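You operate a simulated robot arm through the tools that you are given. There is no shell and no other tool. Be economical: measure what you need, move in short steps, check, and stop when the job is done.

You run a simulated robot arm. Do the job below in one go: nothing can be reset, and whatever is moved stays where it is left.

JOB
Put the bottle that says "soap" from the top of the steel bench in the white bowl and the bottle labelled "OIL" on top of the orange pad. Take the steel block from the top of the rewind table and put it on the folding table. Do these in any order. Set down upright: bottle, steel block.

It is judged by the outcome, as a careful person would: the job done as asked, and still so three seconds after it is handed in. It fails if anything else is knocked over, pushed out of place, dropped, spilled or broken.

ROBOT AND FRAMES
A 7-joint arm with a three-finger gripper on a trunk, on a base that drives. Base frame: it is fixed to the floor where the robot stands at the start and does not move with it; the origin is under the middle of the robot, x ahead of it, y to its left, z up; the surface under the hand at the start is at about z = 700. Units: mm, degrees, N and s.
With the tool pointing down near the work surface it reaches from about 100 to 880 mm from the robot's upright axis, wherever it stands. Its first joint turns from -166.0 to 166.0 degrees. Places, roughly: folding table [-1900, 4100, 700]; steel block [-4250, 2750, 750]. Payload 2.94 kg.
The tool frame sits at the grasp point between the pads (the TCP): z along the fingers, y along the line on which they close. The tips reach 30 mm beyond it. Largest opening 132 mm; the body of the gripper starts 107 mm behind the TCP.
Orientation is that of the tool frame in the base frame, as a unit quaternion [x, y, z, w]. With the fingers straight down and closing along the base's y, the tool's x points along the base's -x, its y along +y and its z along -z.

CONTROLS
- The arm moves only by the tool servo_tool. Its argument "rows" is a list of rows, each a list of 7 numbers: the shift along the tool's x, y, z in mm, then the turn, a rotation vector about the tool's x, y, z in rad, then the closure in counts, from 0 (fully open) to 255 (shut). In form: [[dx, dy, dz, wx, wy, wz, jaw], ...]. A call has 1 to 8 rows; each row is the pose to reach, as a shift and turn from the pose commanded when the call began, along the tool's axes at that moment. Each row takes 0.2 s and may step no farther than 50 mm and 8.6 degrees from the row before; otherwise, or with a gripper value out of range, the whole call is refused. A pose out of reach is approached as far as the arm can. The call stops where the force on the tool passes 40 N (or 10 N more than at its start, if that is more) or the arm is blocked; 0.2 s more then pass. The fingers move at their own pace and stop on an object; they squeeze with about 35 N. The grip force told is the motor's: it shows also when the fingers shut on nothing. Time passes only in rows, and 0.2 s behind the last, so rows that repeat a pose let the fingers close. The reply holds the time, the measured pose of the TCP, the force on the tool along the base axes, the opening and the grip force, in the units named above and with some noise, with the torque about the TCP (base axes, N m) and any sound that the robot's microphone picked up.
- Cameras (640 x 400 px; columns grow to the right, rows downward): "scene" is now at [32.7, 172.1, 1729.9]; the picture's right is [-0.26, -0.96, 0.00], its down [-0.85, 0.23, -0.48] and it looks along [0.47, -0.13, -0.88] (base axes); focal length 261 px, centre (320, 200). "wrist" rides on the gripper at [72, 3, -144] in the tool frame; the picture's right is [-0.04, 1.00, 0.00], its down [-0.88, -0.04, -0.48] and it looks along [-0.47, -0.02, 0.88] (tool axes); focal length 256 px, centre (320, 200). There is no depth. A picture from a camera that has moved, and an enlarged one, comes with that camera's place and axes in the base frame and with its lens.
- capture(camera): a new picture of that camera. It takes no simulated time.
- lift_body(by): slides the trunk up (or, below 0, down) by that many mm; the arm and the scene camera ride with it, the base frame stays. It gives what a move gives, with no picture.
- base_move(legs): drives the robot by 1 to 6 legs, each [ahead, left, turn to the left] in mm, mm and degrees, along the robot's own axes; the way and the turn of a leg run together, so that a leg with both is an arc; at most 1500 mm and 180 degrees a leg. The arm and the cameras ride along, it lands a little off, and it stops where it bumps. It gives what a move gives.
- head_to(pan, tilt): turns the head with the scene camera to pan (to the left, within 143 degrees either way) and tilt (down, from -29 to 69), counted from straight ahead of the robot. It gives what a move gives.
- zoom(camera, box): a new picture of the part [left, top, right, bottom] of that camera's present view, enlarged. It takes no simulated time.
- close_job(): hands the job in; it is judged then, once.

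Go step by step. Nothing tells you exact positions but the pictures and the camera data: compare them with the known pose of the tool, close in by small moves and look again before you grip or let go. The budget is 165 turns and 128 pictures, counting those below and the enlarged ones. Unless the task says otherwise, let go and move clear before handing in, and close with one line.

The tools are called after ">>>" as a command line: name --pt "numbers of a row" for each row, then --argument value for the rest, lists and objects as JSON in quotes. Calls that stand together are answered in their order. servo_tool: Moves the arm, as the interface text tells. Its arguments: {"type":"object","properties":{"rows":{"type":"array"}},"required":["rows"]} The other tools are called the same way: lift_body (by) slides the trunk up or down; base_move (legs) drives the base; head_to (pan, tilt) turns the head that bears the scene camera; capture (camera) takes a picture; zoom (camera, box) takes an enlarged picture of a part of a camera's view; close_job () hands the job in.

At the start:

```text
clock: 0.0
eef_pos: [584.5, -59.7, 1057.6]
tool_rot: [0.001, 1.0, 0.001, 0.0]
contact_force: [0.0, -0.4, -0.4]
torque: [-0.02, 0.02, 0.02]
opening: 131.9
finger_force: 0.1
trunk travel left (down, up): [-250.0, 290.0]
robot x, y, heading: [-1.3, 0.7, 0.2]
head pan, tilt: [-15.2, 61.2]
```

scene: 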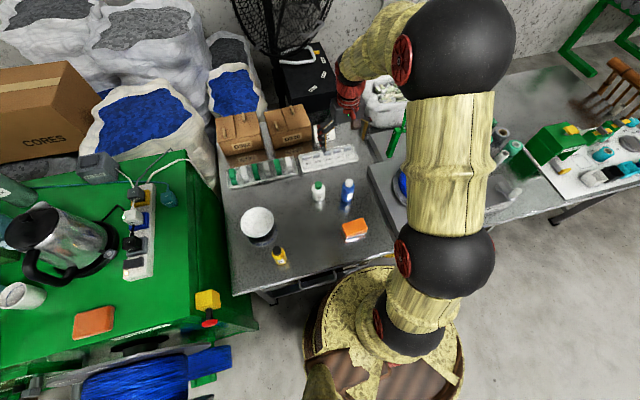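
wrist: 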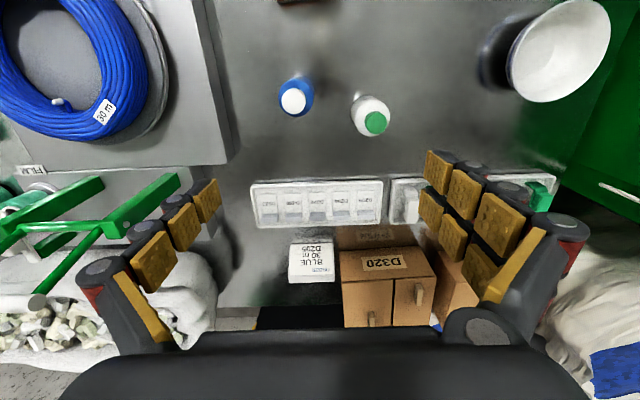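

I see a steel bench ahead with a white bowl, a yellow bottle, a white/green bottle, a blue bottle and an orange pad. I'll zoom in to read the labels.

>>> zoom --camera "scene" --box '[220, 160, 400, 280]'

>>> zoom --camera "wrist" --box '[240, 40, 440, 165]'

```text
3.33 times, centred on (310, 220) of scene
camera zoom: at [32.7, 172.1, 1729.9], right [-0.26, -0.96, 0.0], down [-0.85, 0.23, -0.48], along [0.47, -0.13, -0.88], focal length 869 px, centre (353, 133)
```

zoom: 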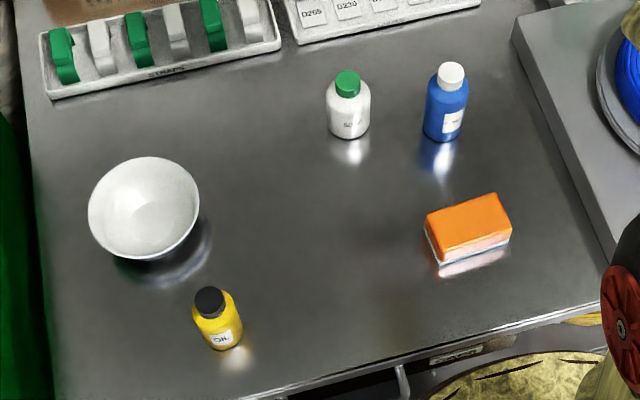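

```text
3.20 times, centred on (340, 102) of wrist
camera zoom: at [512.3, -56.0, 1199.8], right [0.04, 1.0, 0.0], down [0.88, -0.04, 0.48], along [0.47, -0.02, -0.88], focal length 819 px, centre (256, 512)
```

zoom: 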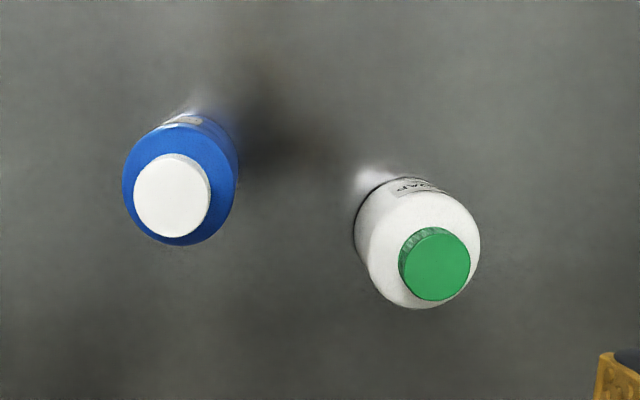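

White bottle seems "SOAP", yellow "OIL". I'll zoom closer to confirm these labels.

>>> zoom --camera "scene" --box '[308, 175, 358, 206]'

>>> zoom --camera "scene" --box '[262, 236, 302, 268]'

```text
12.80 times, centred on (333, 190) of scene
camera zoom: at [32.7, 172.1, 1729.9], right [-0.26, -0.96, 0.0], down [-0.85, 0.23, -0.48], along [0.47, -0.13, -0.88], focal length 3339 px, centre (154, 322)
```

zoom: 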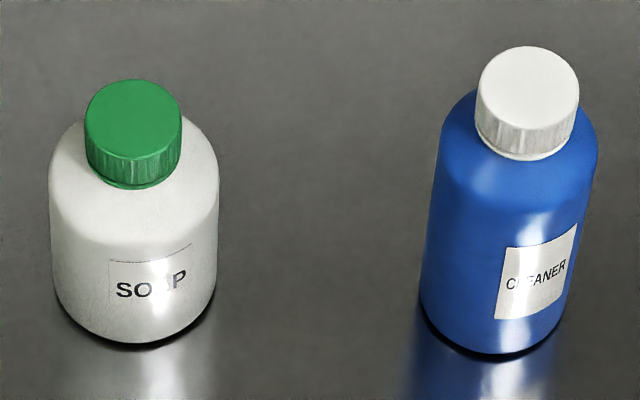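

```text
12.50 times, centred on (282, 252) of scene
camera zoom: at [32.7, 172.1, 1729.9], right [-0.26, -0.96, 0.0], down [-0.85, 0.23, -0.48], along [0.47, -0.13, -0.88], focal length 3260 px, centre (795, -450)
```

zoom: 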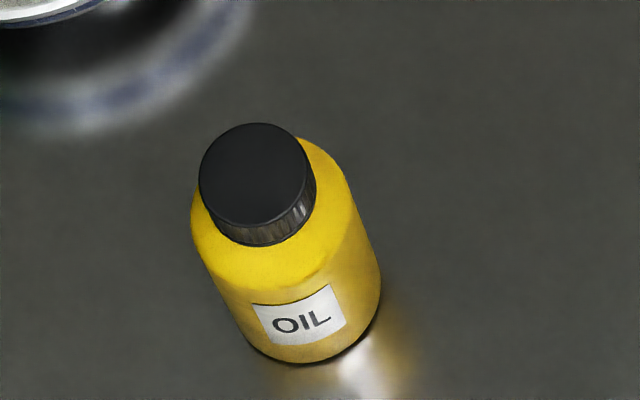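

Confirmed: white = SOAP, yellow = OIL. There are two orange-ish things (on the bench and on the green cabinet), so I'll inspect both plus the bowl.

>>> zoom --camera "scene" --box '[325, 205, 389, 245]'

>>> zoom --camera "scene" --box '[50, 280, 250, 360]'

>>> zoom --camera "scene" --box '[226, 195, 290, 255]'

```text
10.00 times, centred on (357, 225) of scene
camera zoom: at [32.7, 172.1, 1729.9], right [-0.26, -0.96, 0.0], down [-0.85, 0.23, -0.48], along [0.47, -0.13, -0.88], focal length 2608 px, centre (-50, -50)
```

zoom: 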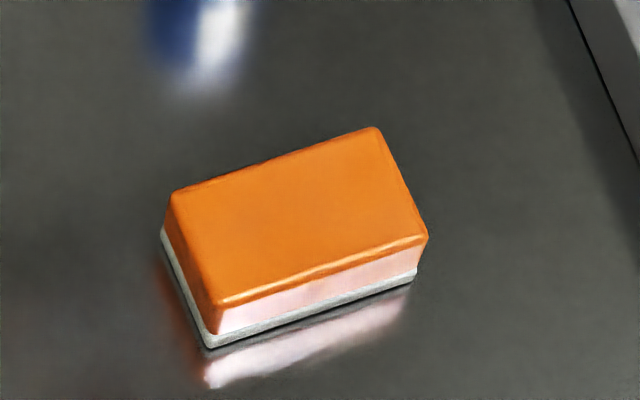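

```text
3.20 times, centred on (150, 320) of scene
camera zoom: at [32.7, 172.1, 1729.9], right [-0.26, -0.96, 0.0], down [-0.85, 0.23, -0.48], along [0.47, -0.13, -0.88], focal length 835 px, centre (864, -184)
```

zoom: 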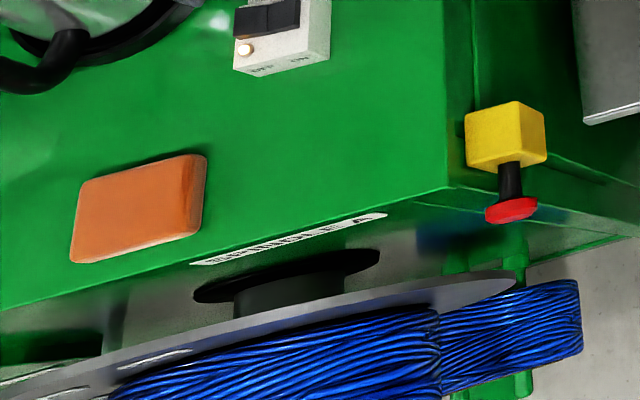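

```text
6.67 times, centred on (258, 225) of scene
camera zoom: at [32.7, 172.1, 1729.9], right [-0.26, -0.96, 0.0], down [-0.85, 0.23, -0.48], along [0.47, -0.13, -0.88], focal length 1739 px, centre (733, 33)
```

zoom: 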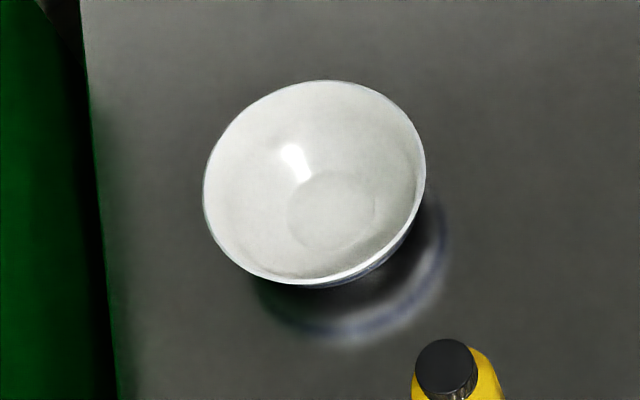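

The bench's bright orange pad is a matching target (the cabinet one is brownish and fixed-looking). Soap is at about (598, 28), oil (359, 247), bowl (518, 307), pad (400, -74). First I move above the soap with a partly closed gripper.

>>> servo_tool --pt "-3 22 39 0 0 0 85" --pt "-7 44 78 0 0 0 85" --pt "-10 66 118 0 0 0 85" --pt "-13.5 87.7 157.6 0 0 0 85" --pt "-13.5 87.7 157.6 0 0 0 85"

>>> capture --camera "wrist"

>>> capture --camera "scene"

```text
clock: 1.2
eef_pos: [598.7, 28.6, 898.2]
tool_rot: [0.0, 1.0, 0.0, 0.0]
contact_force: [-0.1, 0.2, 0.3]
torque: [-0.03, 0.05, -0.01]
opening: 87.9
finger_force: 0.1
trunk travel left (down, up): [-250.0, 290.0]
robot x, y, heading: [0.2, 0.3, 0.1]
head pan, tilt: [-15.2, 61.2]
```

```text
118 pictures are left
camera wrist: at [526.4, 31.5, 1041.2], right [0.04, 1.0, 0.0], down [0.88, -0.04, 0.48], along [0.48, -0.02, -0.88], focal length 256 px, centre (320, 200)
```

wrist: 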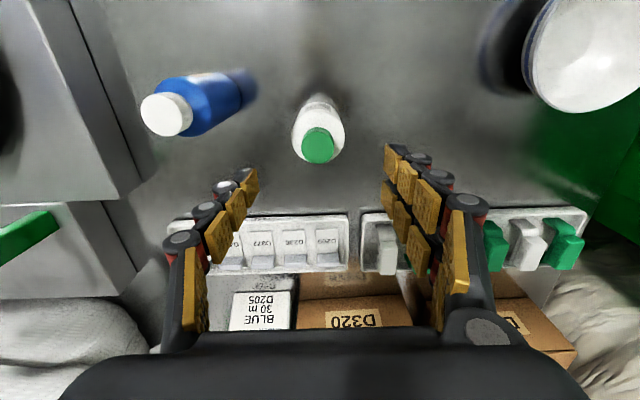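

```text
117 pictures are left
camera scene: at [32.9, 172.3, 1729.9], right [-0.26, -0.96, 0.0], down [-0.85, 0.23, -0.48], along [0.46, -0.13, -0.88], focal length 261 px, centre (320, 200)
```

scene: 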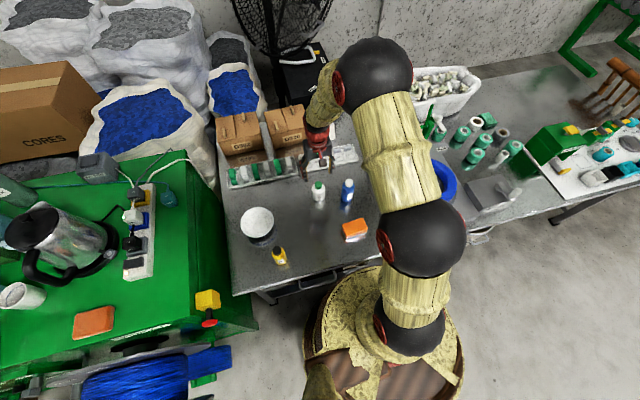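

The soap is right beneath the jaws, at about (597, 27). I descend to grip its body and close.

>>> servo_tool --pt "1.5 -1.5 47 0 0 0 85" --pt "1.5 -1.5 94 0 0 0 85" --pt "1.5 -1.5 138 0 0 0 85" --pt "1.5 -1.5 138 0 0 0 160" --pt "1.5 -1.5 138 0 0 0 220" --pt "1.5 -1.5 138 0 0 0 220" --pt "1.5 -1.5 138 0 0 0 220"

>>> capture --camera "wrist"

```text
clock: 2.8
eef_pos: [597.7, 26.2, 761.3]
tool_rot: [0.001, 1.0, 0.0, 0.0]
contact_force: [-0.7, 0.1, -0.4]
torque: [0.04, -0.02, 0.01]
opening: 56.2
finger_force: 30.0
trunk travel left (down, up): [-250.0, 290.0]
robot x, y, heading: [-0.4, -0.7, -0.1]
head pan, tilt: [-15.2, 61.2]
```

```text
116 pictures are left
camera wrist: at [525.0, 30.3, 904.0], right [0.04, 1.0, 0.0], down [0.88, -0.04, 0.48], along [0.47, -0.02, -0.88], focal length 256 px, centre (320, 200)
```

wrist: 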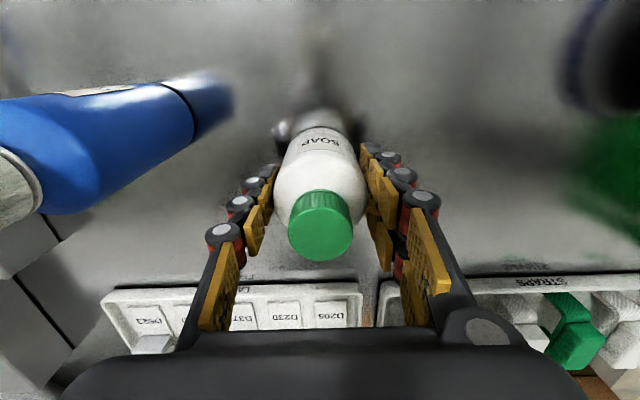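

Soap gripped (56 mm). I lift and carry it toward the bowl.

>>> servo_tool --pt "0 0 -30 0 0 0 220" --pt "0 0 -78 0 0 0 220" --pt "0 0 -125 0 0 0 220" --pt "10 35 -140 0 0 0 220" --pt "22 80 -140 0 0 0 220" --pt "35 125 -140 0 0 0 220" --pt "48 170 -140 0 0 0 220" --pt "60 215 -140 0 0 0 220"

>>> capture --camera "wrist"

>>> zoom --camera "scene" --box '[210, 140, 370, 260]'

```text
clock: 4.6
eef_pos: [537.9, 242.0, 899.2]
tool_rot: [0.0, 1.0, 0.0, 0.0]
contact_force: [-0.3, 0.1, 0.0]
torque: [0.01, 0.01, -0.02]
opening: 18.1
finger_force: 0.0
trunk travel left (down, up): [-250.0, 290.0]
robot x, y, heading: [1.0, -3.9, -0.0]
head pan, tilt: [-15.2, 61.2]
```

```text
115 pictures are left
camera wrist: at [465.1, 246.5, 1043.3], right [0.04, 1.0, 0.0], down [0.88, -0.04, 0.48], along [0.47, -0.02, -0.88], focal length 256 px, centre (320, 200)
```

wrist: 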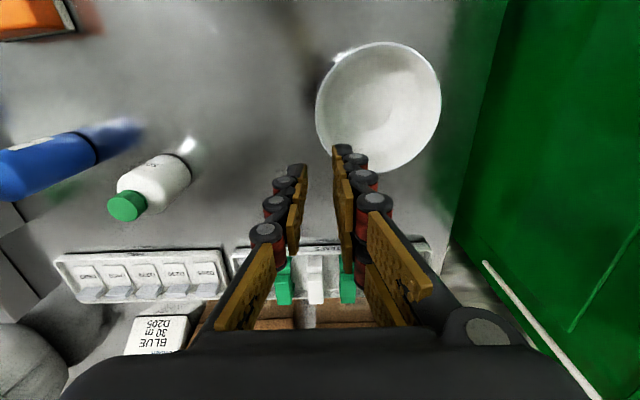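

```text
3.33 times, centred on (290, 200) of scene
camera zoom: at [32.7, 172.7, 1729.8], right [-0.26, -0.96, 0.0], down [-0.85, 0.23, -0.48], along [0.46, -0.13, -0.88], focal length 869 px, centre (420, 200)
```

zoom: 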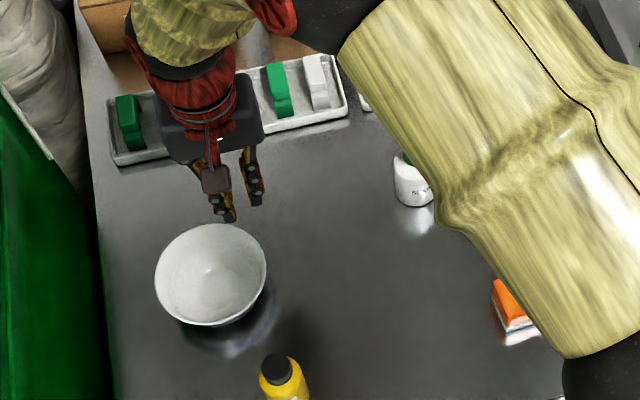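

The bottle slipped out but still stands where it was. I return, grip lower with full closure, and will lift slowly this time.

>>> servo_tool --pt "-12 -45 0 0 0 0 85" --pt "-25 -90 0 0 0 0 85" --pt "-38 -135 0 0 0 0 85" --pt "-50 -180 0 0 0 0 85" --pt "-60 -215 0 0 0 0 85" --pt "-60 -215 0 0 0 0 85"

>>> capture --camera "wrist"

>>> zoom --camera "scene" --box '[290, 160, 370, 220]'

```text
clock: 6.0
eef_pos: [596.0, 27.7, 900.4]
tool_rot: [0.0, 1.0, 0.0, -0.001]
contact_force: [0.5, -0.1, -0.3]
torque: [0.03, 0.0, 0.02]
opening: 88.2
finger_force: 0.0
trunk travel left (down, up): [-250.0, 290.0]
robot x, y, heading: [-1.3, -0.3, 0.2]
head pan, tilt: [-15.2, 61.2]
```

```text
113 pictures are left
camera wrist: at [523.8, 30.7, 1043.9], right [0.04, 1.0, 0.0], down [0.88, -0.04, 0.48], along [0.47, -0.02, -0.88], focal length 256 px, centre (320, 200)
```

wrist: 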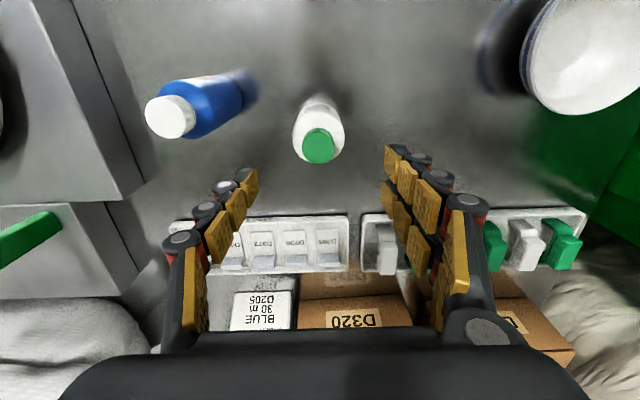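

```text
6.67 times, centred on (330, 190) of scene
camera zoom: at [32.8, 171.9, 1729.9], right [-0.26, -0.96, 0.0], down [-0.85, 0.23, -0.48], along [0.46, -0.13, -0.88], focal length 1739 px, centre (253, 267)
```

zoom: 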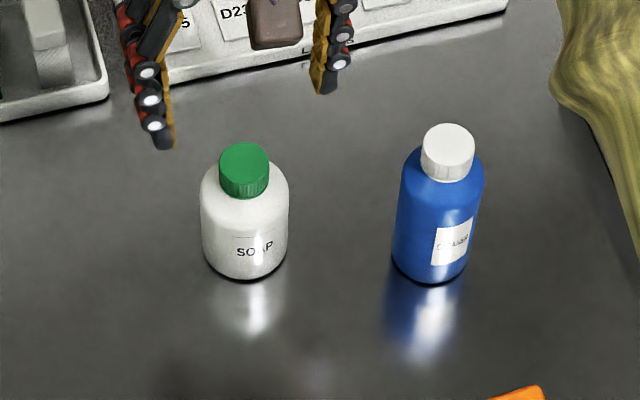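

The soap still stands upright and unmoved. I descend to 748 and shut fully.

>>> servo_tool --pt "0 -0.5 50 0 0 0 85" --pt "0 -0.5 100 0 0 0 85" --pt "0 -0.5 148 0 0 0 85" --pt "0 -0.5 152 0 0 0 255" --pt "0 -0.5 152 0 0 0 255" --pt "0 -0.5 152 0 0 0 255" --pt "0 -0.5 152 0 0 0 255" --pt "0 -0.5 152 0 0 0 255"

>>> servo_tool --pt "0 0 -2 0 0 0 255" --pt "0 0 -5 0 0 0 255" --pt "0 0 -10 0 0 0 255" --pt "0 0 -16 0 0 0 255" --pt "0 0 -22 0 0 0 255" --pt "0 0 -30 0 0 0 255"

>>> capture --camera "wrist"

```text
clock: 7.8
eef_pos: [595.6, 26.7, 748.6]
tool_rot: [0.0, 1.0, 0.0, 0.0]
contact_force: [-0.4, 0.4, 0.2]
torque: [0.01, 0.03, -0.02]
opening: 56.0
finger_force: 35.0
trunk travel left (down, up): [-250.0, 290.0]
robot x, y, heading: [-5.3, -4.4, 0.3]
head pan, tilt: [-15.2, 61.2]
```

```text
clock: 9.2
eef_pos: [597.1, 26.3, 779.5]
tool_rot: [0.0, 1.0, -0.001, 0.0]
contact_force: [0.6, 0.4, -1.9]
torque: [-0.03, 0.0, 0.01]
opening: 56.0
finger_force: 35.2
trunk travel left (down, up): [-250.0, 290.0]
robot x, y, heading: [-2.6, -3.3, 0.1]
head pan, tilt: [-15.2, 61.2]
```

```text
111 pictures are left
camera wrist: at [524.6, 30.0, 922.6], right [0.04, 1.0, 0.0], down [0.88, -0.04, 0.48], along [0.47, -0.02, -0.88], focal length 256 px, centre (320, 200)
```

wrist: 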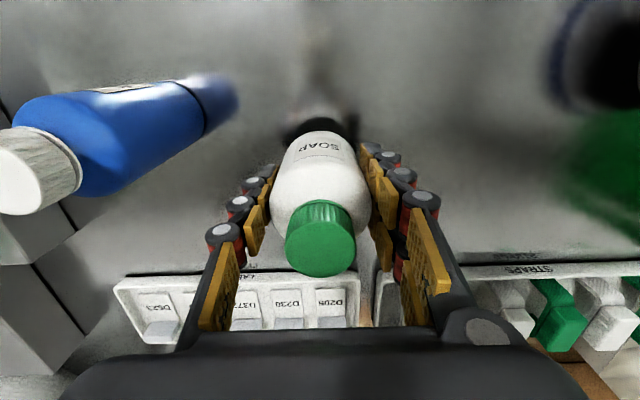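

The bottle is rising with the gripper (2 N load). I continue lifting gently.

>>> servo_tool --pt "0 0 -15 0 0 0 255" --pt "0 0 -32 0 0 0 255" --pt "0 0 -50 0 0 0 255" --pt "0 0 -68 0 0 0 255" --pt "0 0 -85 0 0 0 255" --pt "0 0 -100 0 0 0 255" --pt "3 10 -108 0 0 0 255" --pt "8 28 -110 0 0 0 255"

>>> servo_tool --pt "8 27 0 0 0 0 255" --pt "16 57 0 0 0 0 255" --pt "25 87 0 0 0 0 255" --pt "33 117 0 0 0 0 255" --pt "42 147 0 0 0 0 255" --pt "50 175 0 0 0 0 255" --pt "54 192 0 0 0 0 255" --pt "56 200 0 0 0 0 255"

>>> capture --camera "wrist"

```text
clock: 11.0
eef_pos: [588.4, 54.9, 888.7]
tool_rot: [0.001, 1.0, 0.0, 0.0]
contact_force: [0.2, 0.2, -1.5]
torque: [0.03, 0.0, 0.0]
opening: 56.0
finger_force: 34.8
trunk travel left (down, up): [-250.0, 290.0]
robot x, y, heading: [0.6, 1.4, 0.1]
head pan, tilt: [-15.2, 61.2]
```

```text
clock: 12.8
eef_pos: [533.7, 255.2, 888.6]
tool_rot: [0.0, 1.0, 0.0, 0.0]
contact_force: [0.3, 0.4, -1.8]
torque: [-0.02, 0.0, 0.0]
opening: 56.0
finger_force: 35.2
trunk travel left (down, up): [-250.0, 290.0]
robot x, y, heading: [-2.5, 1.2, -0.1]
head pan, tilt: [-15.2, 61.2]
```

```text
110 pictures are left
camera wrist: at [460.6, 258.1, 1032.2], right [0.04, 1.0, 0.0], down [0.88, -0.04, 0.48], along [0.47, -0.02, -0.88], focal length 256 px, centre (320, 200)
```

wrist: 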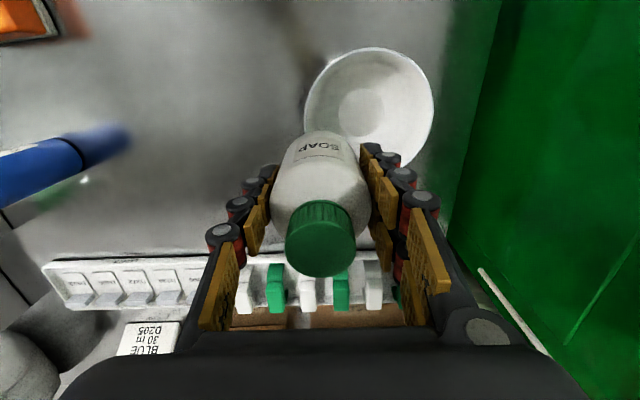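

Bowl floor centre works out at about (517, 306). I move above it and look again.

>>> servo_tool --pt "5 15 0 0 0 0 255" --pt "11 33 0 0 0 0 255" --pt "15 46 0 0 0 0 255" --pt "16.5 51 0 0 0 0 255"

>>> capture --camera "wrist"

>>> zoom --camera "scene" --box '[216, 180, 306, 250]'

```text
clock: 13.8
eef_pos: [517.0, 305.5, 888.1]
tool_rot: [0.001, 1.0, -0.001, 0.0]
contact_force: [0.2, -0.1, -1.5]
torque: [-0.01, 0.04, -0.01]
opening: 55.8
finger_force: 34.7
trunk travel left (down, up): [-250.0, 290.0]
robot x, y, heading: [-1.0, -2.8, -0.2]
head pan, tilt: [-15.2, 61.2]
```

```text
109 pictures are left
camera wrist: at [443.9, 309.0, 1032.3], right [0.04, 1.0, 0.0], down [0.88, -0.04, 0.48], along [0.47, -0.02, -0.88], focal length 256 px, centre (320, 200)
```

wrist: 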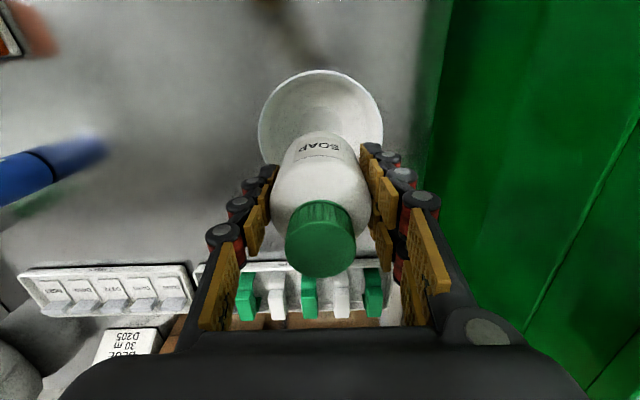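

```text
5.71 times, centred on (261, 215) of scene
camera zoom: at [32.8, 172.6, 1729.8], right [-0.26, -0.96, 0.0], down [-0.85, 0.23, -0.48], along [0.46, -0.13, -0.88], focal length 1490 px, centre (657, 114)
```

zoom: 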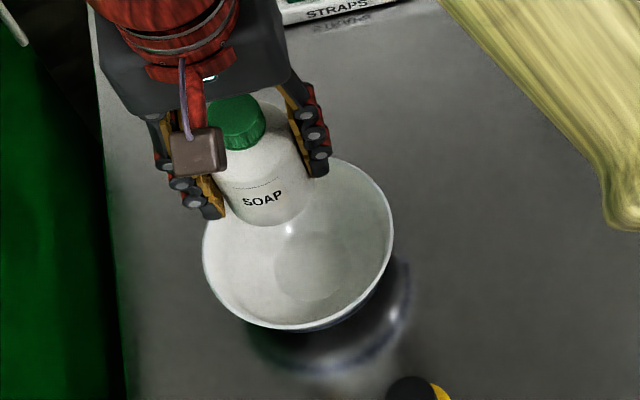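

Alignment is good to within a couple of millimetres. I descend into the bowl.

>>> servo_tool --pt "-2 1.5 20 0 0 0 255" --pt "-2 1.5 45 0 0 0 255" --pt "-2 1.5 70 0 0 0 255" --pt "-2 1.5 92 0 0 0 255" --pt "-2 1.5 108 0 0 0 255" --pt "-2 1.5 115 0 0 0 255"

>>> capture --camera "wrist"

>>> zoom --camera "scene" --box '[216, 180, 306, 250]'

```text
clock: 15.2
eef_pos: [518.8, 307.2, 774.3]
tool_rot: [0.001, 1.0, 0.0, 0.0]
contact_force: [0.6, 0.5, -1.0]
torque: [-0.01, 0.01, 0.01]
opening: 56.0
finger_force: 35.2
trunk travel left (down, up): [-250.0, 290.0]
robot x, y, heading: [-4.4, -1.3, -0.2]
head pan, tilt: [-15.2, 61.2]
```

```text
107 pictures are left
camera wrist: at [446.1, 310.0, 917.2], right [0.04, 1.0, 0.0], down [0.88, -0.04, 0.48], along [0.48, -0.02, -0.88], focal length 256 px, centre (320, 200)
```

wrist: 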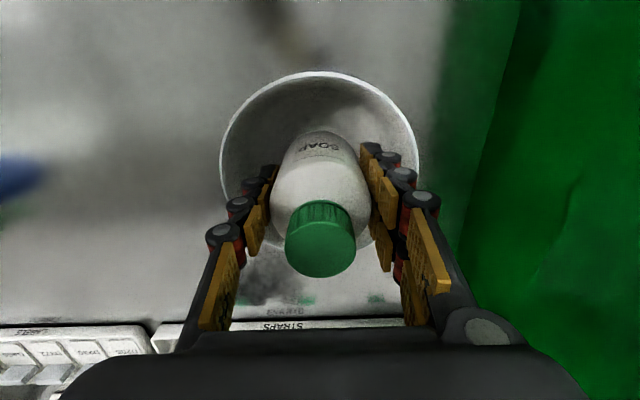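

```text
5.71 times, centred on (261, 215) of scene
camera zoom: at [32.8, 172.5, 1729.8], right [-0.26, -0.96, 0.0], down [-0.85, 0.23, -0.48], along [0.46, -0.13, -0.88], focal length 1490 px, centre (657, 114)
```

zoom: 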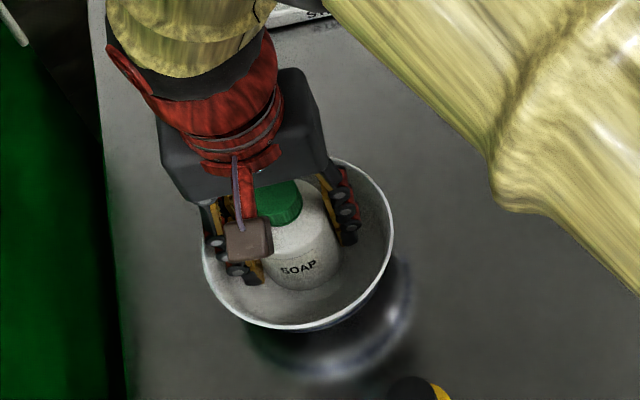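

It's inside the bowl with clearance all around. I lower slowly to touch the floor.

>>> servo_tool --pt "0 0 2 0 0 0 255" --pt "0 0 4 0 0 0 255" --pt "0 0 6 0 0 0 255" --pt "0 0 8 0 0 0 255"

>>> servo_tool --pt "0 0 1 0 0 0 255" --pt "0 0 2 0 0 0 255" --pt "0 0 3 0 0 0 255"

```text
clock: 16.2
eef_pos: [517.9, 308.8, 765.6]
tool_rot: [0.0, 1.0, -0.001, 0.0]
contact_force: [0.0, -0.2, -2.0]
torque: [0.0, 0.01, 0.01]
opening: 55.9
finger_force: 35.1
trunk travel left (down, up): [-250.0, 290.0]
robot x, y, heading: [-2.8, -0.8, 0.1]
head pan, tilt: [-15.2, 61.2]
```

```text
clock: 17.0
eef_pos: [517.8, 306.1, 762.5]
tool_rot: [0.0, 1.0, 0.0, 0.0]
contact_force: [-0.2, -0.1, -2.2]
torque: [0.02, -0.03, -0.01]
opening: 56.0
finger_force: 35.0
trunk travel left (down, up): [-250.0, 290.0]
robot x, y, heading: [-4.1, 1.9, -0.0]
head pan, tilt: [-15.2, 61.2]
```

>>> servo_tool --pt "0 0 1 0 0 0 255" --pt "0 0 2 0 0 0 255" --pt "0 0 2 0 0 0 255"

>>> servo_tool --pt "0 0 1 0 0 0 255" --pt "0 0 2 0 0 0 255" --pt "0 0 2 0 0 0 255"

```text
clock: 17.8
eef_pos: [518.5, 307.0, 760.7]
tool_rot: [-0.001, 1.0, 0.0, -0.001]
contact_force: [-0.2, -0.5, -1.6]
torque: [0.0, 0.01, -0.04]
opening: 56.1
finger_force: 35.1
trunk travel left (down, up): [-250.0, 290.0]
robot x, y, heading: [0.6, 1.2, 0.0]
head pan, tilt: [-15.2, 61.2]
```

```text
clock: 18.6
eef_pos: [517.9, 306.8, 759.9]
tool_rot: [0.0, 1.0, 0.001, 0.0]
contact_force: [1.1, -1.3, -0.8]
torque: [0.03, 0.02, -0.01]
opening: 55.9
finger_force: 34.7
trunk travel left (down, up): [-250.0, 290.0]
robot x, y, heading: [-1.8, 2.3, -0.2]
head pan, tilt: [-15.2, 61.2]
```

>>> servo_tool --pt "0 0 1 0 0 0 255" --pt "0 0 1.5 0 0 0 255" --pt "0 0 1.5 0 0 0 255"

>>> capture --camera "wrist"

```text
clock: 19.4
eef_pos: [517.6, 306.2, 757.4]
tool_rot: [0.0, 1.0, 0.0, 0.0]
contact_force: [0.5, -1.7, -0.1]
torque: [0.06, 0.06, -0.04]
opening: 56.3
finger_force: 35.0
trunk travel left (down, up): [-250.0, 290.0]
robot x, y, heading: [-2.4, 0.6, -0.1]
head pan, tilt: [-15.2, 61.2]
```

```text
105 pictures are left
camera wrist: at [445.7, 310.3, 900.7], right [0.04, 1.0, 0.0], down [0.88, -0.04, 0.48], along [0.48, -0.02, -0.88], focal length 256 px, centre (320, 200)
```

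wrist: 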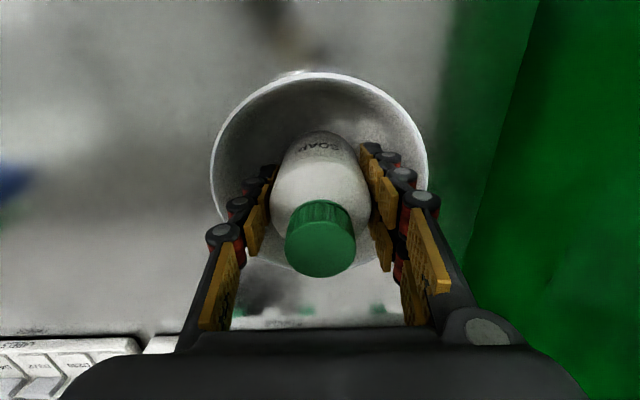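

>>> servo_tool --pt "0 0 1 0 0 0 255" --pt "0 0 2 0 0 0 255" --pt "0 0 2 0 0 0 255"

```text
clock: 20.2
eef_pos: [519.1, 306.9, 756.6]
tool_rot: [0.0, 1.0, 0.0, 0.002]
contact_force: [-0.8, -5.7, 13.3]
torque: [0.0, 0.22, 0.07]
opening: 55.7
finger_force: 35.1
trunk travel left (down, up): [-250.0, 290.0]
robot x, y, heading: [-1.6, -1.1, -0.2]
head pan, tilt: [-15.2, 61.2]
```

Contact with the floor (13 N up). I open just a little, keep clear of the bowl wall, then rise.

>>> servo_tool --pt "0 0 -0.5 0 0 0 132" --pt "0 0 -1 0 0 0 130" --pt "0 0 -1 0 0 0 130" --pt "0 0 -1 0 0 0 130"

>>> capture --camera "wrist"

>>> zoom --camera "scene" --box '[216, 180, 306, 250]'

```text
clock: 21.2
eef_pos: [517.2, 306.2, 756.0]
tool_rot: [0.0, 1.0, 0.0, 0.0]
contact_force: [-0.9, -1.5, -0.2]
torque: [-0.05, -0.01, 0.0]
opening: 64.2
finger_force: 0.1
trunk travel left (down, up): [-250.0, 290.0]
robot x, y, heading: [1.9, -0.1, 0.3]
head pan, tilt: [-15.2, 61.2]
```

```text
104 pictures are left
camera wrist: at [445.6, 310.0, 899.5], right [0.04, 1.0, 0.0], down [0.88, -0.04, 0.48], along [0.47, -0.02, -0.88], focal length 256 px, centre (320, 200)
```

wrist: 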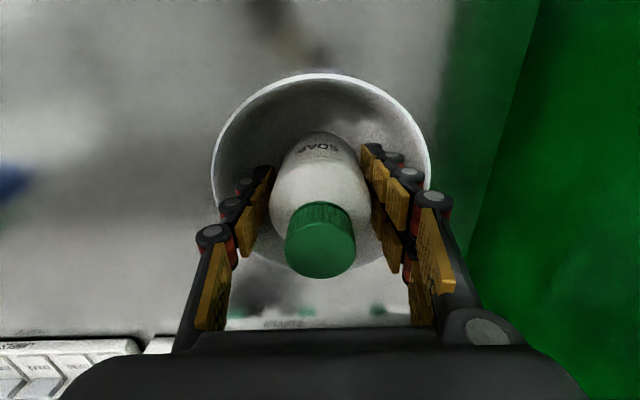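

```text
5.71 times, centred on (261, 215) of scene
camera zoom: at [32.7, 172.3, 1729.8], right [-0.26, -0.96, 0.0], down [-0.85, 0.23, -0.48], along [0.47, -0.13, -0.88], focal length 1490 px, centre (657, 114)
```

zoom: 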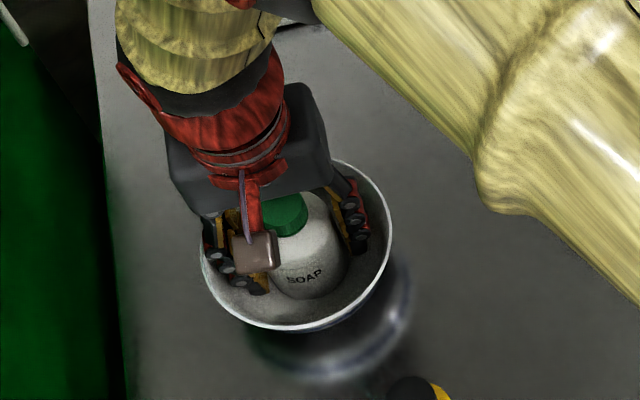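

Released and standing. I rise straight up.

>>> servo_tool --pt "0 0 -6 0 0 0 130" --pt "0 0 -16 0 0 0 128" --pt "0 0 -30 0 0 0 115" --pt "0 0 -60 0 0 0 90" --pt "0 0 -100 0 0 0 85" --pt "0 0 -140 0 0 0 85"

>>> zoom --camera "scene" --box '[200, 180, 400, 280]'

>>> capture --camera "wrist"

```text
clock: 22.6
eef_pos: [517.7, 306.6, 895.0]
tool_rot: [0.001, 1.0, -0.001, -0.002]
contact_force: [-0.2, 0.4, 0.1]
torque: [0.01, 0.04, -0.02]
opening: 88.2
finger_force: 0.1
trunk travel left (down, up): [-250.0, 290.0]
robot x, y, heading: [-1.9, 1.2, 0.1]
head pan, tilt: [-15.2, 61.2]
```

```text
3.20 times, centred on (300, 230) of scene
camera zoom: at [32.3, 172.2, 1729.9], right [-0.26, -0.96, 0.0], down [-0.85, 0.23, -0.48], along [0.47, -0.13, -0.88], focal length 835 px, centre (384, 104)
```

zoom: 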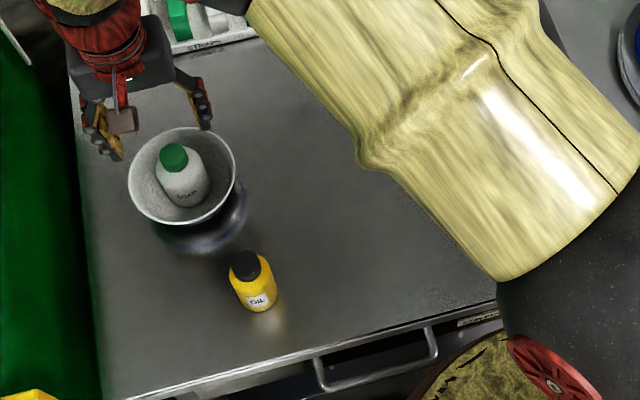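

```text
101 pictures are left
camera wrist: at [445.1, 310.3, 1039.3], right [0.04, 1.0, 0.0], down [0.88, -0.04, 0.47], along [0.47, -0.02, -0.88], focal length 256 px, centre (320, 200)
```

wrist: 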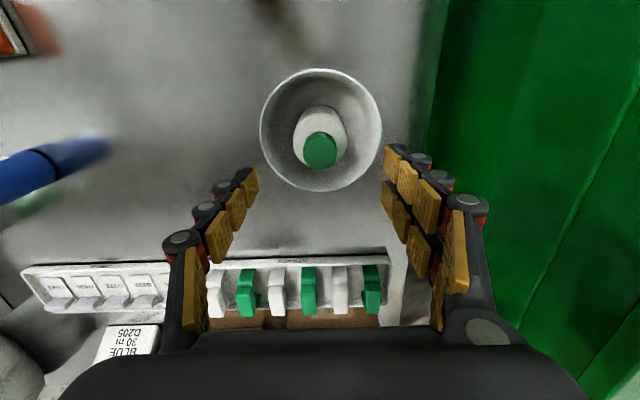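

Soap stands in the bowl. Next: move above the oil bottle at about (359, 247).

>>> servo_tool --pt "40 -15 -8 0 0 0 85" --pt "80 -30 -8 0 0 0 85" --pt "120 -45 -8 0 0 0 85" --pt "159 -59 -8 0 0 0 85" --pt "159 -59 -8 0 0 0 85"

>>> capture --camera "wrist"

>>> capture --camera "scene"

```text
clock: 23.8
eef_pos: [359.0, 248.5, 904.1]
tool_rot: [-0.001, 1.0, -0.001, -0.001]
contact_force: [-0.3, 0.4, 0.8]
torque: [0.01, -0.03, 0.02]
opening: 87.7
finger_force: 0.1
trunk travel left (down, up): [-250.0, 290.0]
robot x, y, heading: [2.2, 0.3, -0.1]
head pan, tilt: [-15.2, 61.2]
```

```text
100 pictures are left
camera wrist: at [286.8, 251.3, 1046.9], right [0.04, 1.0, 0.0], down [0.88, -0.04, 0.48], along [0.47, -0.02, -0.88], focal length 256 px, centre (320, 200)
```

wrist: 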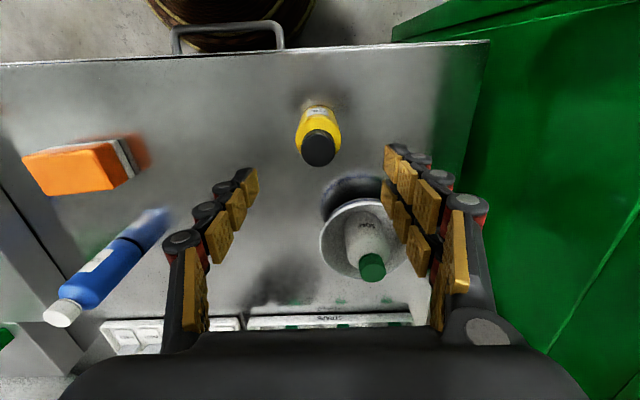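

```text
99 pictures are left
camera scene: at [32.3, 172.3, 1729.8], right [-0.26, -0.96, 0.0], down [-0.85, 0.23, -0.48], along [0.47, -0.13, -0.88], focal length 261 px, centre (320, 200)
```

scene: 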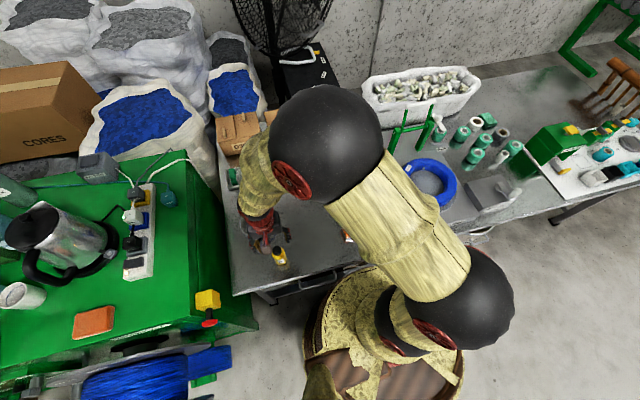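

Oil is directly below (≈358, 246.5). I descend, close fully, and lift gently.

>>> servo_tool --pt "1 -2 50 0 0 0 85" --pt "1 -2 100 0 0 0 85" --pt "1 -2 148 0 0 0 85" --pt "1 -2 153 0 0 0 255" --pt "1 -2 153 0 0 0 255" --pt "1 -2 153 0 0 0 255" --pt "1 -2 153 0 0 0 255" --pt "1 -2 153 0 0 0 255"

>>> servo_tool --pt "0 0 -2 0 0 0 255" --pt "0 0 -5 0 0 0 255" --pt "0 0 -10 0 0 0 255" --pt "0 0 -18 0 0 0 255" --pt "0 0 -28 0 0 0 255" --pt "0 0 -40 0 0 0 255"

>>> capture --camera "wrist"

```text
clock: 25.6
eef_pos: [358.3, 245.4, 752.3]
tool_rot: [0.0, 1.0, 0.0, 0.0]
contact_force: [-0.6, 1.5, -0.4]
torque: [-0.03, 0.01, -0.01]
opening: 45.9
finger_force: 35.0
trunk travel left (down, up): [-250.0, 290.0]
robot x, y, heading: [0.7, 0.8, -0.2]
head pan, tilt: [-15.2, 61.2]
```

```text
clock: 27.0
eef_pos: [358.6, 245.2, 792.8]
tool_rot: [0.0, 1.0, 0.0, 0.0]
contact_force: [0.4, -0.4, -2.1]
torque: [-0.02, 0.01, -0.01]
opening: 45.8
finger_force: 34.9
trunk travel left (down, up): [-250.0, 290.0]
robot x, y, heading: [0.3, 0.2, 0.2]
head pan, tilt: [-15.2, 61.2]
```

```text
98 pictures are left
camera wrist: at [285.5, 249.2, 935.0], right [0.04, 1.0, 0.0], down [0.88, -0.04, 0.48], along [0.47, -0.02, -0.88], focal length 256 px, centre (320, 200)
```

wrist: 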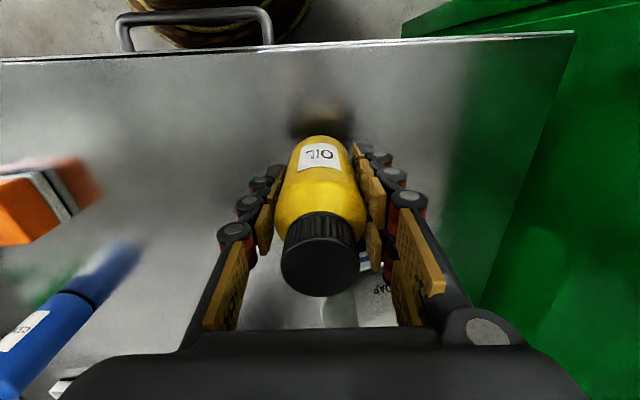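

Oil held. I raise it and travel toward the pad.

>>> servo_tool --pt "0 0 -18 0 0 0 255" --pt "0 0 -40 0 0 0 255" --pt "0 0 -62 0 0 0 255" --pt "0 -12 -78 0 0 0 255" --pt "-2 -37 -80 0 0 0 255" --pt "-5 -67 -80 0 0 0 255" --pt "-8 -97 -80 0 0 0 255" --pt "-11 -120 -80 0 0 0 255"

>>> servo_tool --pt "-3 -28 0 0 0 0 255" --pt "-7 -58 0 0 0 0 255" --pt "-11 -88 0 0 0 0 255" --pt "-14 -113 0 0 0 0 255" --pt "-16 -128 0 0 0 0 255" --pt "-16 -132 0 0 0 0 255"

>>> capture --camera "wrist"

>>> capture --camera "scene"

```text
clock: 28.8
eef_pos: [370.2, 126.4, 871.5]
tool_rot: [0.0, 1.0, -0.001, 0.0]
contact_force: [-0.7, -0.1, -1.6]
torque: [0.02, 0.0, -0.01]
opening: 46.2
finger_force: 34.9
trunk travel left (down, up): [-250.0, 290.0]
robot x, y, heading: [0.1, -2.5, 0.2]
head pan, tilt: [-15.2, 61.2]
```

```text
clock: 30.2
eef_pos: [385.2, -6.6, 872.6]
tool_rot: [0.0, 1.0, 0.001, 0.0]
contact_force: [-0.3, -0.8, -1.8]
torque: [-0.01, -0.02, 0.01]
opening: 46.0
finger_force: 34.8
trunk travel left (down, up): [-250.0, 290.0]
robot x, y, heading: [0.5, 0.6, -0.0]
head pan, tilt: [-15.2, 61.2]
```

```text
97 pictures are left
camera wrist: at [312.8, -2.8, 1014.1], right [0.04, 1.0, 0.0], down [0.88, -0.04, 0.48], along [0.47, -0.02, -0.88], focal length 256 px, centre (320, 200)
```

wrist: 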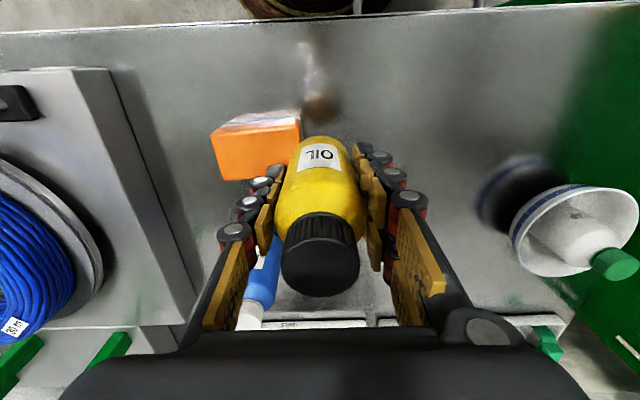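

```text
96 pictures are left
camera scene: at [32.6, 172.1, 1729.9], right [-0.26, -0.96, 0.0], down [-0.85, 0.23, -0.48], along [0.47, -0.13, -0.88], focal length 261 px, centre (320, 200)
```

scene: 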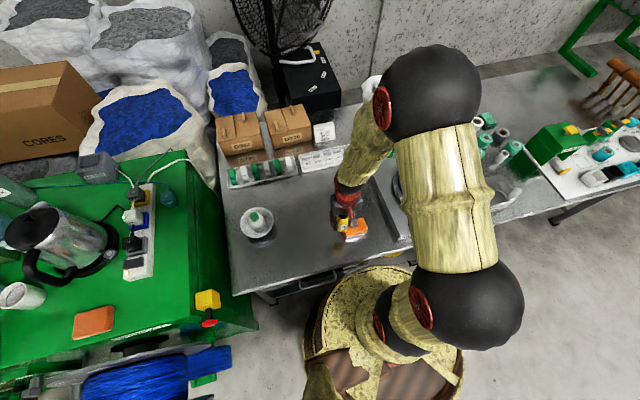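

>>> zoom --camera "wrist" --box '[195, 95, 325, 195]'

>>> zoom --camera "scene" --box '[320, 195, 384, 245]'

```text
4.00 times, centred on (260, 145) of wrist
camera zoom: at [312.8, -2.8, 1014.1], right [0.04, 1.0, 0.0], down [0.88, -0.04, 0.48], along [0.47, -0.02, -0.88], focal length 1024 px, centre (560, 420)
```

zoom: 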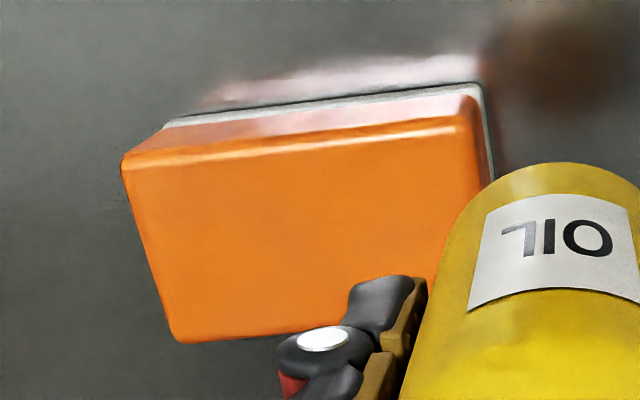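

```text
8.00 times, centred on (352, 220) of scene
camera zoom: at [32.6, 172.1, 1729.9], right [-0.26, -0.96, 0.0], down [-0.85, 0.23, -0.48], along [0.47, -0.13, -0.88], focal length 2087 px, centre (64, 40)
```

zoom: 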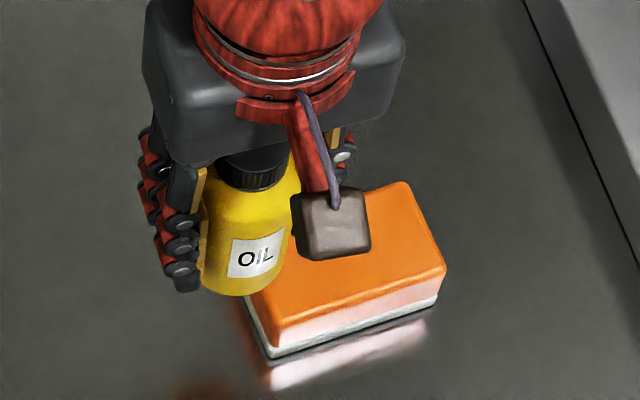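

Pad top centre comes out at (402, -77), roughly 56 x 95 mm. I move over it and check.

>>> servo_tool --pt "-4 -17 0 0 0 0 255" --pt "-9 -38 0 0 0 0 255" --pt "-14 -58 0 0 0 0 255" --pt "-17 -70 0 0 0 0 255" --pt "-17 -70 20 0 0 0 255" --pt "-17 -70 40 0 0 0 255" --pt "-17 -70 60 0 0 0 255" --pt "-17 -70 72 0 0 0 255"

>>> capture --camera "wrist"

>>> zoom --camera "scene" --box '[320, 195, 384, 245]'

```text
clock: 32.0
eef_pos: [403.1, -75.5, 800.6]
tool_rot: [0.001, 1.0, 0.0, 0.0]
contact_force: [-1.0, 0.3, -1.5]
torque: [-0.02, -0.01, -0.02]
opening: 46.1
finger_force: 36.0
trunk travel left (down, up): [-250.0, 290.0]
robot x, y, heading: [-0.2, -1.0, -0.1]
head pan, tilt: [-15.2, 61.2]
```

```text
93 pictures are left
camera wrist: at [330.3, -73.2, 943.1], right [0.04, 1.0, 0.0], down [0.88, -0.04, 0.48], along [0.48, -0.02, -0.88], focal length 256 px, centre (320, 200)
```

wrist: 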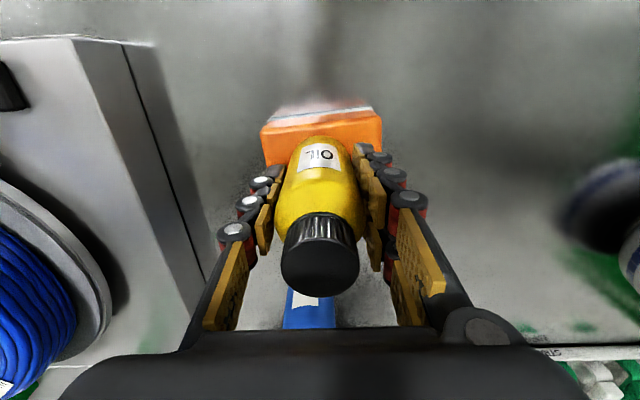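

```text
8.00 times, centred on (352, 220) of scene
camera zoom: at [32.5, 172.1, 1729.9], right [-0.26, -0.96, 0.0], down [-0.85, 0.23, -0.48], along [0.47, -0.13, -0.88], focal length 2087 px, centre (64, 40)
```

zoom: 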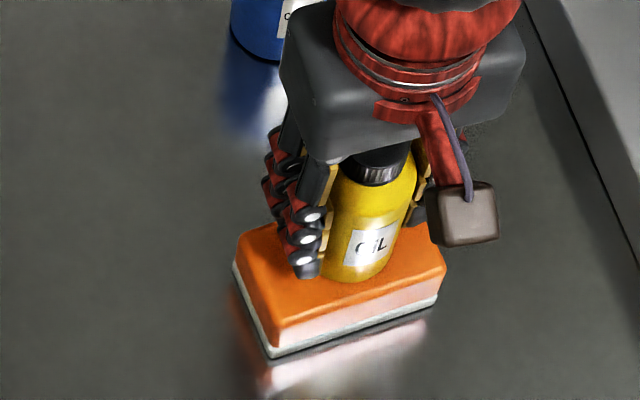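

>>> zoom --camera "wrist" --box '[245, 90, 405, 190]'

```text
4.00 times, centred on (325, 140) of wrist
camera zoom: at [330.3, -73.2, 943.1], right [0.04, 1.0, 0.0], down [0.88, -0.04, 0.48], along [0.48, -0.02, -0.88], focal length 1024 px, centre (300, 440)
```

zoom: 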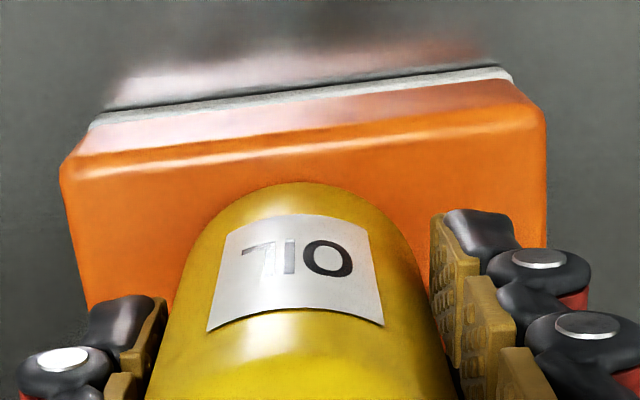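

The bottle sits slightly toward the near edge of the pad; I shift 3 mm ahead and lower slowly.

>>> servo_tool --pt "-3 -0.5 0 0 0 0 255" --pt "-3 -0.5 4 0 0 0 255" --pt "-3 -0.5 8 0 0 0 255" --pt "-3 -0.5 11 0 0 0 255" --pt "-3 -0.5 11 0 0 0 255"

>>> servo_tool --pt "0 0 1 0 0 0 255" --pt "0 0 2 0 0 0 255" --pt "0 0 3 0 0 0 255"

>>> servo_tool --pt "0 0 1 0 0 0 255" --pt "0 0 2 0 0 0 255" --pt "0 0 2 0 0 0 255"

>>> zoom --camera "wrist" --box '[245, 90, 405, 190]'

>>> zoom --camera "scene" --box '[320, 195, 384, 245]'

```text
clock: 33.2
eef_pos: [407.4, -77.4, 789.9]
tool_rot: [0.0, 1.0, 0.0, 0.001]
contact_force: [3.6, -4.6, 29.3]
torque: [-0.16, -0.14, -0.03]
opening: 46.5
finger_force: 35.1
trunk travel left (down, up): [-250.0, 290.0]
robot x, y, heading: [-0.0, -2.0, 0.3]
head pan, tilt: [-15.2, 61.2]
```

```text
clock: 34.0
eef_pos: [404.4, -75.9, 785.9]
tool_rot: [0.0, 1.0, 0.0, 0.001]
contact_force: [5.9, -6.6, 29.9]
torque: [-0.28, -0.17, -0.03]
opening: 46.4
finger_force: 35.0
trunk travel left (down, up): [-250.0, 290.0]
robot x, y, heading: [1.3, -2.2, 0.1]
head pan, tilt: [-15.2, 61.2]
```

```text
clock: 34.8
eef_pos: [404.7, -75.9, 785.9]
tool_rot: [0.0, 1.0, 0.0, 0.0]
contact_force: [4.7, -5.7, 29.2]
torque: [-0.19, -0.15, -0.02]
opening: 46.3
finger_force: 35.1
trunk travel left (down, up): [-250.0, 290.0]
robot x, y, heading: [1.2, -2.0, 0.2]
head pan, tilt: [-15.2, 61.2]
```

```text
4.00 times, centred on (325, 140) of wrist
camera zoom: at [332.3, -73.2, 927.2], right [0.04, 1.0, 0.0], down [0.88, -0.04, 0.48], along [0.48, -0.02, -0.88], focal length 1024 px, centre (300, 440)
```

zoom: 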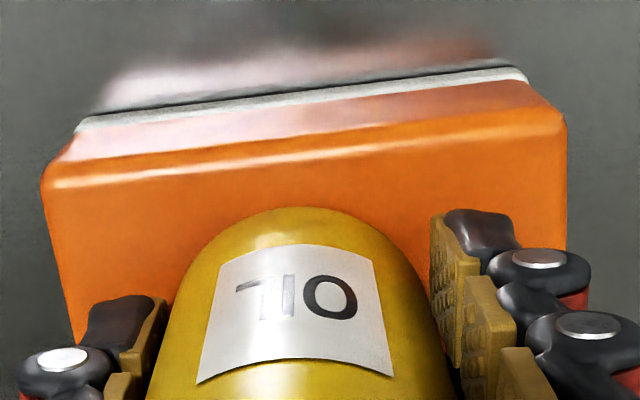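

```text
8.00 times, centred on (352, 220) of scene
camera zoom: at [31.5, 171.9, 1730.0], right [-0.26, -0.96, 0.0], down [-0.85, 0.23, -0.48], along [0.47, -0.13, -0.88], focal length 2087 px, centre (64, 40)
```

zoom: 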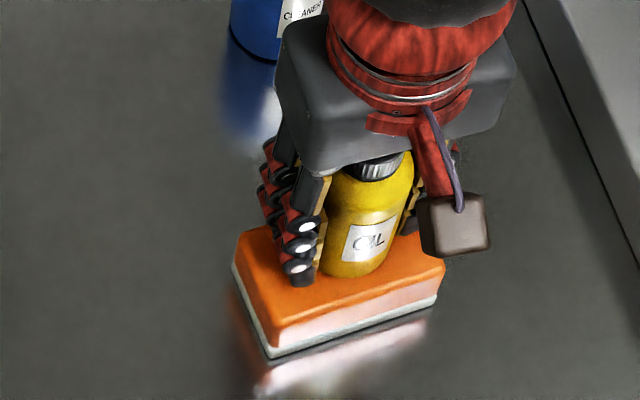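

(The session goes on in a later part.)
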